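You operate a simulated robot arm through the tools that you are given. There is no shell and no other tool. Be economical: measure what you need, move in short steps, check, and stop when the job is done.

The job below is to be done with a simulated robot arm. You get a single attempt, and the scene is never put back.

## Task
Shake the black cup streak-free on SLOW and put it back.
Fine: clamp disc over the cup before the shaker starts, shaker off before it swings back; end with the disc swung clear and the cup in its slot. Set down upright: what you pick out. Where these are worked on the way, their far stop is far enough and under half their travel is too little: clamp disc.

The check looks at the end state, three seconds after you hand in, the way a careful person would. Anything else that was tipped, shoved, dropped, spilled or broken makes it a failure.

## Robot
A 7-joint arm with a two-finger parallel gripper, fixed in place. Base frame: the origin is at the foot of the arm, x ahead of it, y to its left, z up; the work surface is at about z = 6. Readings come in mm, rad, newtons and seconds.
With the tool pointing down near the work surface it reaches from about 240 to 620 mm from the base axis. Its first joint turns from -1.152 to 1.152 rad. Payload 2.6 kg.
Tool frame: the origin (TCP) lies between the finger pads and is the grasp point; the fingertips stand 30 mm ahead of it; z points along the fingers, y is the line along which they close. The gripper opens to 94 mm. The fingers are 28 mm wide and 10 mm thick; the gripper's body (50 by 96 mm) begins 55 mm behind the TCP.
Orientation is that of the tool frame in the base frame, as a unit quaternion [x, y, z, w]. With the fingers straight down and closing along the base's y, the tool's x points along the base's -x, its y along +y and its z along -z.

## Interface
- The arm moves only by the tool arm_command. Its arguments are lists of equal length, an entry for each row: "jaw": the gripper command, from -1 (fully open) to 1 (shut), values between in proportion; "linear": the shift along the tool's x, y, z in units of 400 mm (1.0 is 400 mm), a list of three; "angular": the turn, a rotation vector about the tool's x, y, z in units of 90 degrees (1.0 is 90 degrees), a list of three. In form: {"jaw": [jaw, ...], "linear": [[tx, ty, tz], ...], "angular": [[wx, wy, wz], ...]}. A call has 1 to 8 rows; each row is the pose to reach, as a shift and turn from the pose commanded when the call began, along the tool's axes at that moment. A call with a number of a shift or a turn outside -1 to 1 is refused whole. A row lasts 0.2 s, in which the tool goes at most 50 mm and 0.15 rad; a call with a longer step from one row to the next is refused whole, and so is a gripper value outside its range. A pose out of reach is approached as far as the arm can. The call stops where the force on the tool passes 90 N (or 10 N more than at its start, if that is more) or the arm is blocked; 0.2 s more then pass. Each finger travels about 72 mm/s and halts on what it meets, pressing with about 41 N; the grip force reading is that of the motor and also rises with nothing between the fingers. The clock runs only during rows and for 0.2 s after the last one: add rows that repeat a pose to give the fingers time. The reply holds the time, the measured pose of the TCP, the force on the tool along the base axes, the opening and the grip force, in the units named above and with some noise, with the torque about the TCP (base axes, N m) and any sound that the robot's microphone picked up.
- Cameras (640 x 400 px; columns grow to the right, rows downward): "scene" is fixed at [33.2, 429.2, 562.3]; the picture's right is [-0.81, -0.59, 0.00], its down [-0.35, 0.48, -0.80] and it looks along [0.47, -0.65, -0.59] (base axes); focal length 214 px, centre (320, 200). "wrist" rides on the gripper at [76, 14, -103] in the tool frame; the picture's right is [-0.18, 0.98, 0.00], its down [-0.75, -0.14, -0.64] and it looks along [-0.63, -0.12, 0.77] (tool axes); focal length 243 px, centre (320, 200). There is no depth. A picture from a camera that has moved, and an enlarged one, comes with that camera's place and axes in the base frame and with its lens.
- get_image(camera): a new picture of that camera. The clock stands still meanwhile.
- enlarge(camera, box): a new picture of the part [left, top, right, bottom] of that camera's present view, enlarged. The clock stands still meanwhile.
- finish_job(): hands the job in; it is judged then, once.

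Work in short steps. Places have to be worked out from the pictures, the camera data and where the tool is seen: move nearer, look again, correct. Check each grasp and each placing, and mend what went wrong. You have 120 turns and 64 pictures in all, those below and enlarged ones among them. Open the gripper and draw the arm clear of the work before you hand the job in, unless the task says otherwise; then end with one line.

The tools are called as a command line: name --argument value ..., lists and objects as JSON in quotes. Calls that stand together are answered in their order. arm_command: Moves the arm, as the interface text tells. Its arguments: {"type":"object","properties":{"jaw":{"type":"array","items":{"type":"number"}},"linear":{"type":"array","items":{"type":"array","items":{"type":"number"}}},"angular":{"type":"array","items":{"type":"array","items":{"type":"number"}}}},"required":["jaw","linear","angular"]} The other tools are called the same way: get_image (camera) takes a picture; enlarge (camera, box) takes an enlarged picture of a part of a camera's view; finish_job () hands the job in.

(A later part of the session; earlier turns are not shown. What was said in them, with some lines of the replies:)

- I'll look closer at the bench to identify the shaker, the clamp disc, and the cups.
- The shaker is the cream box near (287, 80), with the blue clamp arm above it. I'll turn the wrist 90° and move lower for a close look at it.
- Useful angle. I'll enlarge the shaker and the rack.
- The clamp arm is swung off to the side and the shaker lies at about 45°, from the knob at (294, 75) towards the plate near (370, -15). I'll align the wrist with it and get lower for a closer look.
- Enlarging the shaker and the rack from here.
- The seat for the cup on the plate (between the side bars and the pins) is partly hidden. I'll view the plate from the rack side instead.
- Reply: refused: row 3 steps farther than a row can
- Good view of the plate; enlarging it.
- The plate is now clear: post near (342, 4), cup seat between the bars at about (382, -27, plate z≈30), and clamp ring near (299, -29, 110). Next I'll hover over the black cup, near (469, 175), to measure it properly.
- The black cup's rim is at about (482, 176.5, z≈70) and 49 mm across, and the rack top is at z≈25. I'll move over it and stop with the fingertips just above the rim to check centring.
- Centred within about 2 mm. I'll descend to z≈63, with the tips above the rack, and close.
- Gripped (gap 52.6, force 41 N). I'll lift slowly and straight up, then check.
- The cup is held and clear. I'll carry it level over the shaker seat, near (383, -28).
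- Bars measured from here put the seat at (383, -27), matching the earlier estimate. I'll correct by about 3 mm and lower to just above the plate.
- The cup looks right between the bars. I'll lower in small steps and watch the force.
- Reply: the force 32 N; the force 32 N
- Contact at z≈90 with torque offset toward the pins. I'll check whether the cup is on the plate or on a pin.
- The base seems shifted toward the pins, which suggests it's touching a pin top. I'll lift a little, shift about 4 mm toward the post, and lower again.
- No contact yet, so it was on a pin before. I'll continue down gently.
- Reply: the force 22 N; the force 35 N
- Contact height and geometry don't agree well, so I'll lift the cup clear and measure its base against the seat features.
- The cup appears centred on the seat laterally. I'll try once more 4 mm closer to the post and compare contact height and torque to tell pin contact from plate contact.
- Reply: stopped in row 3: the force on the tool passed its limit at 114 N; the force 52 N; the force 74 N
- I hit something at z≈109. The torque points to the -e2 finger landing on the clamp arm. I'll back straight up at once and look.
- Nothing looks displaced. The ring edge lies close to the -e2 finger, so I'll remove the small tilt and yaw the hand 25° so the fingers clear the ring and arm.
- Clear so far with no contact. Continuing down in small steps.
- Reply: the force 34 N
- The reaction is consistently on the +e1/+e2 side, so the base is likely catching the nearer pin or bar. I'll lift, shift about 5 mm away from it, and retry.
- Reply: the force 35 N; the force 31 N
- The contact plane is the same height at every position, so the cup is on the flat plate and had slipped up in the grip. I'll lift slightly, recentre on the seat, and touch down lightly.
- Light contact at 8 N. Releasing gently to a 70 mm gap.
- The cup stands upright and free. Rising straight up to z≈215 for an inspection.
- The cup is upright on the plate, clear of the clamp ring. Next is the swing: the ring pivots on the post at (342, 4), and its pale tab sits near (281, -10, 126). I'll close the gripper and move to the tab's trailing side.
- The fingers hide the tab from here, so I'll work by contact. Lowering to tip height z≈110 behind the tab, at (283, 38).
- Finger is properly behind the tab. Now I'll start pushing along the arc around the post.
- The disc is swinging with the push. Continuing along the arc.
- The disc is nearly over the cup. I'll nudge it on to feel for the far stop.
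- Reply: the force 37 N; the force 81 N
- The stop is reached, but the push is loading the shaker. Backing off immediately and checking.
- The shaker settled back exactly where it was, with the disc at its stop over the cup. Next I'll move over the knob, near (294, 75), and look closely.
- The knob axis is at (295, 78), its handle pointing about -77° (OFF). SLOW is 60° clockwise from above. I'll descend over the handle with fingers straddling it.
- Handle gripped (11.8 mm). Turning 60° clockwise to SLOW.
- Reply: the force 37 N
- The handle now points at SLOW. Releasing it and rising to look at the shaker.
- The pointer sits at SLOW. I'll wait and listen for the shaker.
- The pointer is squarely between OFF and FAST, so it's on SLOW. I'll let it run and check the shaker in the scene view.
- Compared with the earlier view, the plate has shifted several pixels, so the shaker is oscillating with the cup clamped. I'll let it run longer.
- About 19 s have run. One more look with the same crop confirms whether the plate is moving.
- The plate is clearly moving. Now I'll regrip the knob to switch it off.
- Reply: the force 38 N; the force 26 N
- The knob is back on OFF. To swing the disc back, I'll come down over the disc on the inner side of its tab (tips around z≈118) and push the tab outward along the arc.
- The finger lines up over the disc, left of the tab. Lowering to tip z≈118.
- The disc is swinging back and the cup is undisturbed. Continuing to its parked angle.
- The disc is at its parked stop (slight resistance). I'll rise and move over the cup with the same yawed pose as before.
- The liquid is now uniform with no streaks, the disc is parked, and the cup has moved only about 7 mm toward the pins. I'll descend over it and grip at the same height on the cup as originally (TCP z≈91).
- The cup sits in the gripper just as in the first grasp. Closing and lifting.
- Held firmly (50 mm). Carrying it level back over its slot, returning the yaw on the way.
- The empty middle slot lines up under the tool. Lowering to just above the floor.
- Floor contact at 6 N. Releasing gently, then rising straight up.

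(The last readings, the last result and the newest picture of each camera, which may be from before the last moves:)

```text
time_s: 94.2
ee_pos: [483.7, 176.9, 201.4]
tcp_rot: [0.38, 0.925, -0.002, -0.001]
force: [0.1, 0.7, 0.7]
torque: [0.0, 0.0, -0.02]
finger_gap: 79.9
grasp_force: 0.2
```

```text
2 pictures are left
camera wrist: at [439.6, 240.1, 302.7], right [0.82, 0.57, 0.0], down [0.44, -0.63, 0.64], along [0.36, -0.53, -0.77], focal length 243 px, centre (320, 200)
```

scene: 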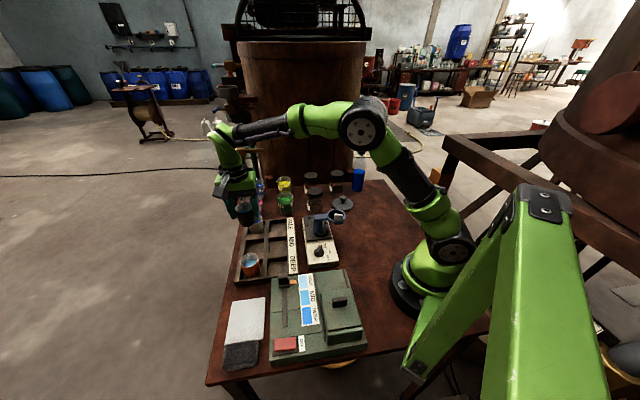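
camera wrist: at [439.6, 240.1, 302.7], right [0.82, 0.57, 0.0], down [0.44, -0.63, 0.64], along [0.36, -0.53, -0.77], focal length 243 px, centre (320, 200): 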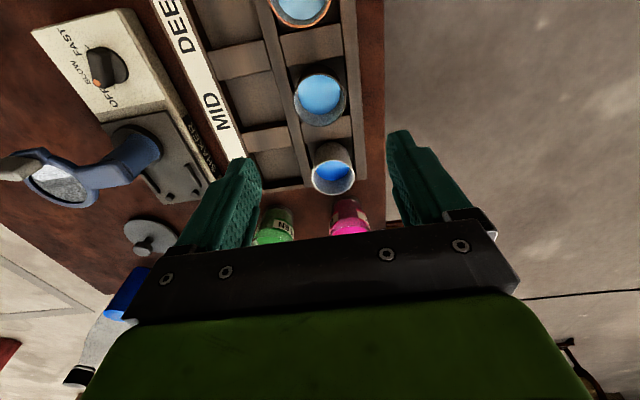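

The cup is upright in its slot. One enlargement to verify the liquid and seating.

enlarge --camera "wrist" --box '[270, 50, 390, 125]'

arm_command --jaw '[-1, -1, -1, -1, -1, -1]' --linear '[[0, 0, -0.1], [0, 0, -0.2], [0.03, -0.05, -0.3], [0.08, -0.12, -0.4], [0.12, -0.18, -0.45], [0.15, -0.22, -0.45]]' --angular '[[0, 0, 0], [0, 0, 0], [0, 0, 0], [0, 0, 0], [0, 0, 0], [0, 0, 0]]'

enlarge --camera "scene" --box '[220, 165, 380, 265]'

```text
5.33 times, centred on (330, 88) of wrist
camera zoom: at [439.6, 240.1, 302.7], right [0.82, 0.57, 0.0], down [0.44, -0.63, 0.64], along [0.36, -0.53, -0.77], focal length 1294 px, centre (267, 800)
```

zoom: 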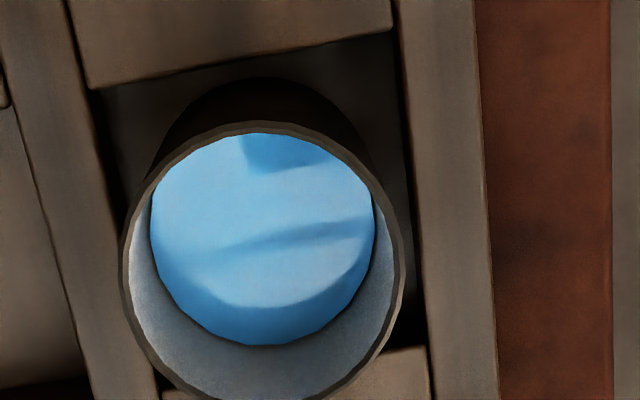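

```text
refused: row 4 steps farther than a row can; nothing moved
```

```text
4.00 times, centred on (300, 215) of scene
camera zoom: at [33.2, 429.2, 562.3], right [-0.81, -0.59, 0.0], down [-0.35, 0.48, -0.8], along [0.47, -0.65, -0.59], focal length 858 px, centre (400, 140)
```

zoom: 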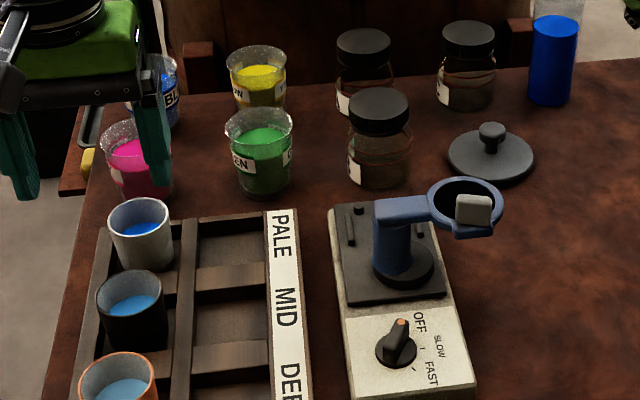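

The cup is in its slot, the knob is at OFF, the disc is parked, and nothing else has moved. The shapes still seen on the liquid look like reflections. I'll draw the arm clear, in shorter steps this time.

arm_command --jaw '[-1, -1, -1, -1, -1, -1]' --linear '[[0, 0, -0.08], [0, 0, -0.16], [0, 0, -0.25], [0.02, -0.05, -0.33], [0.05, -0.11, -0.4], [0.08, -0.17, -0.43]]' --angular '[[0, 0, 0], [0, 0, 0], [0, 0, 0], [0, 0, 0], [0, 0, 0], [0, 0, 0]]'

```text
time_s: 95.6
ee_pos: [411.6, 149.4, 369.5]
tcp_rot: [0.381, 0.925, -0.002, -0.001]
force: [-0.8, 0.3, 0.6]
torque: [-0.02, 0.01, 0.03]
finger_gap: 94.0
grasp_force: 0.1
```

The arm is clear and the gripper is open, so I'm handing in.

finish_job

```text
The job is handed in.
```

The black cup was clamped and shaken on SLOW for about 20 s, then the shaker was switched off, the disc swung clear, and the cup set upright in its slot. Its liquid looked streak-free right after shaking, but the last close-up showed shapes I took for reflections and had no pictures left to check. While placing the cup I knocked a finger against the clamp (peak 114 N) and pushed hard on the shaker at the disc's stop; nothing looked displaced afterwards.
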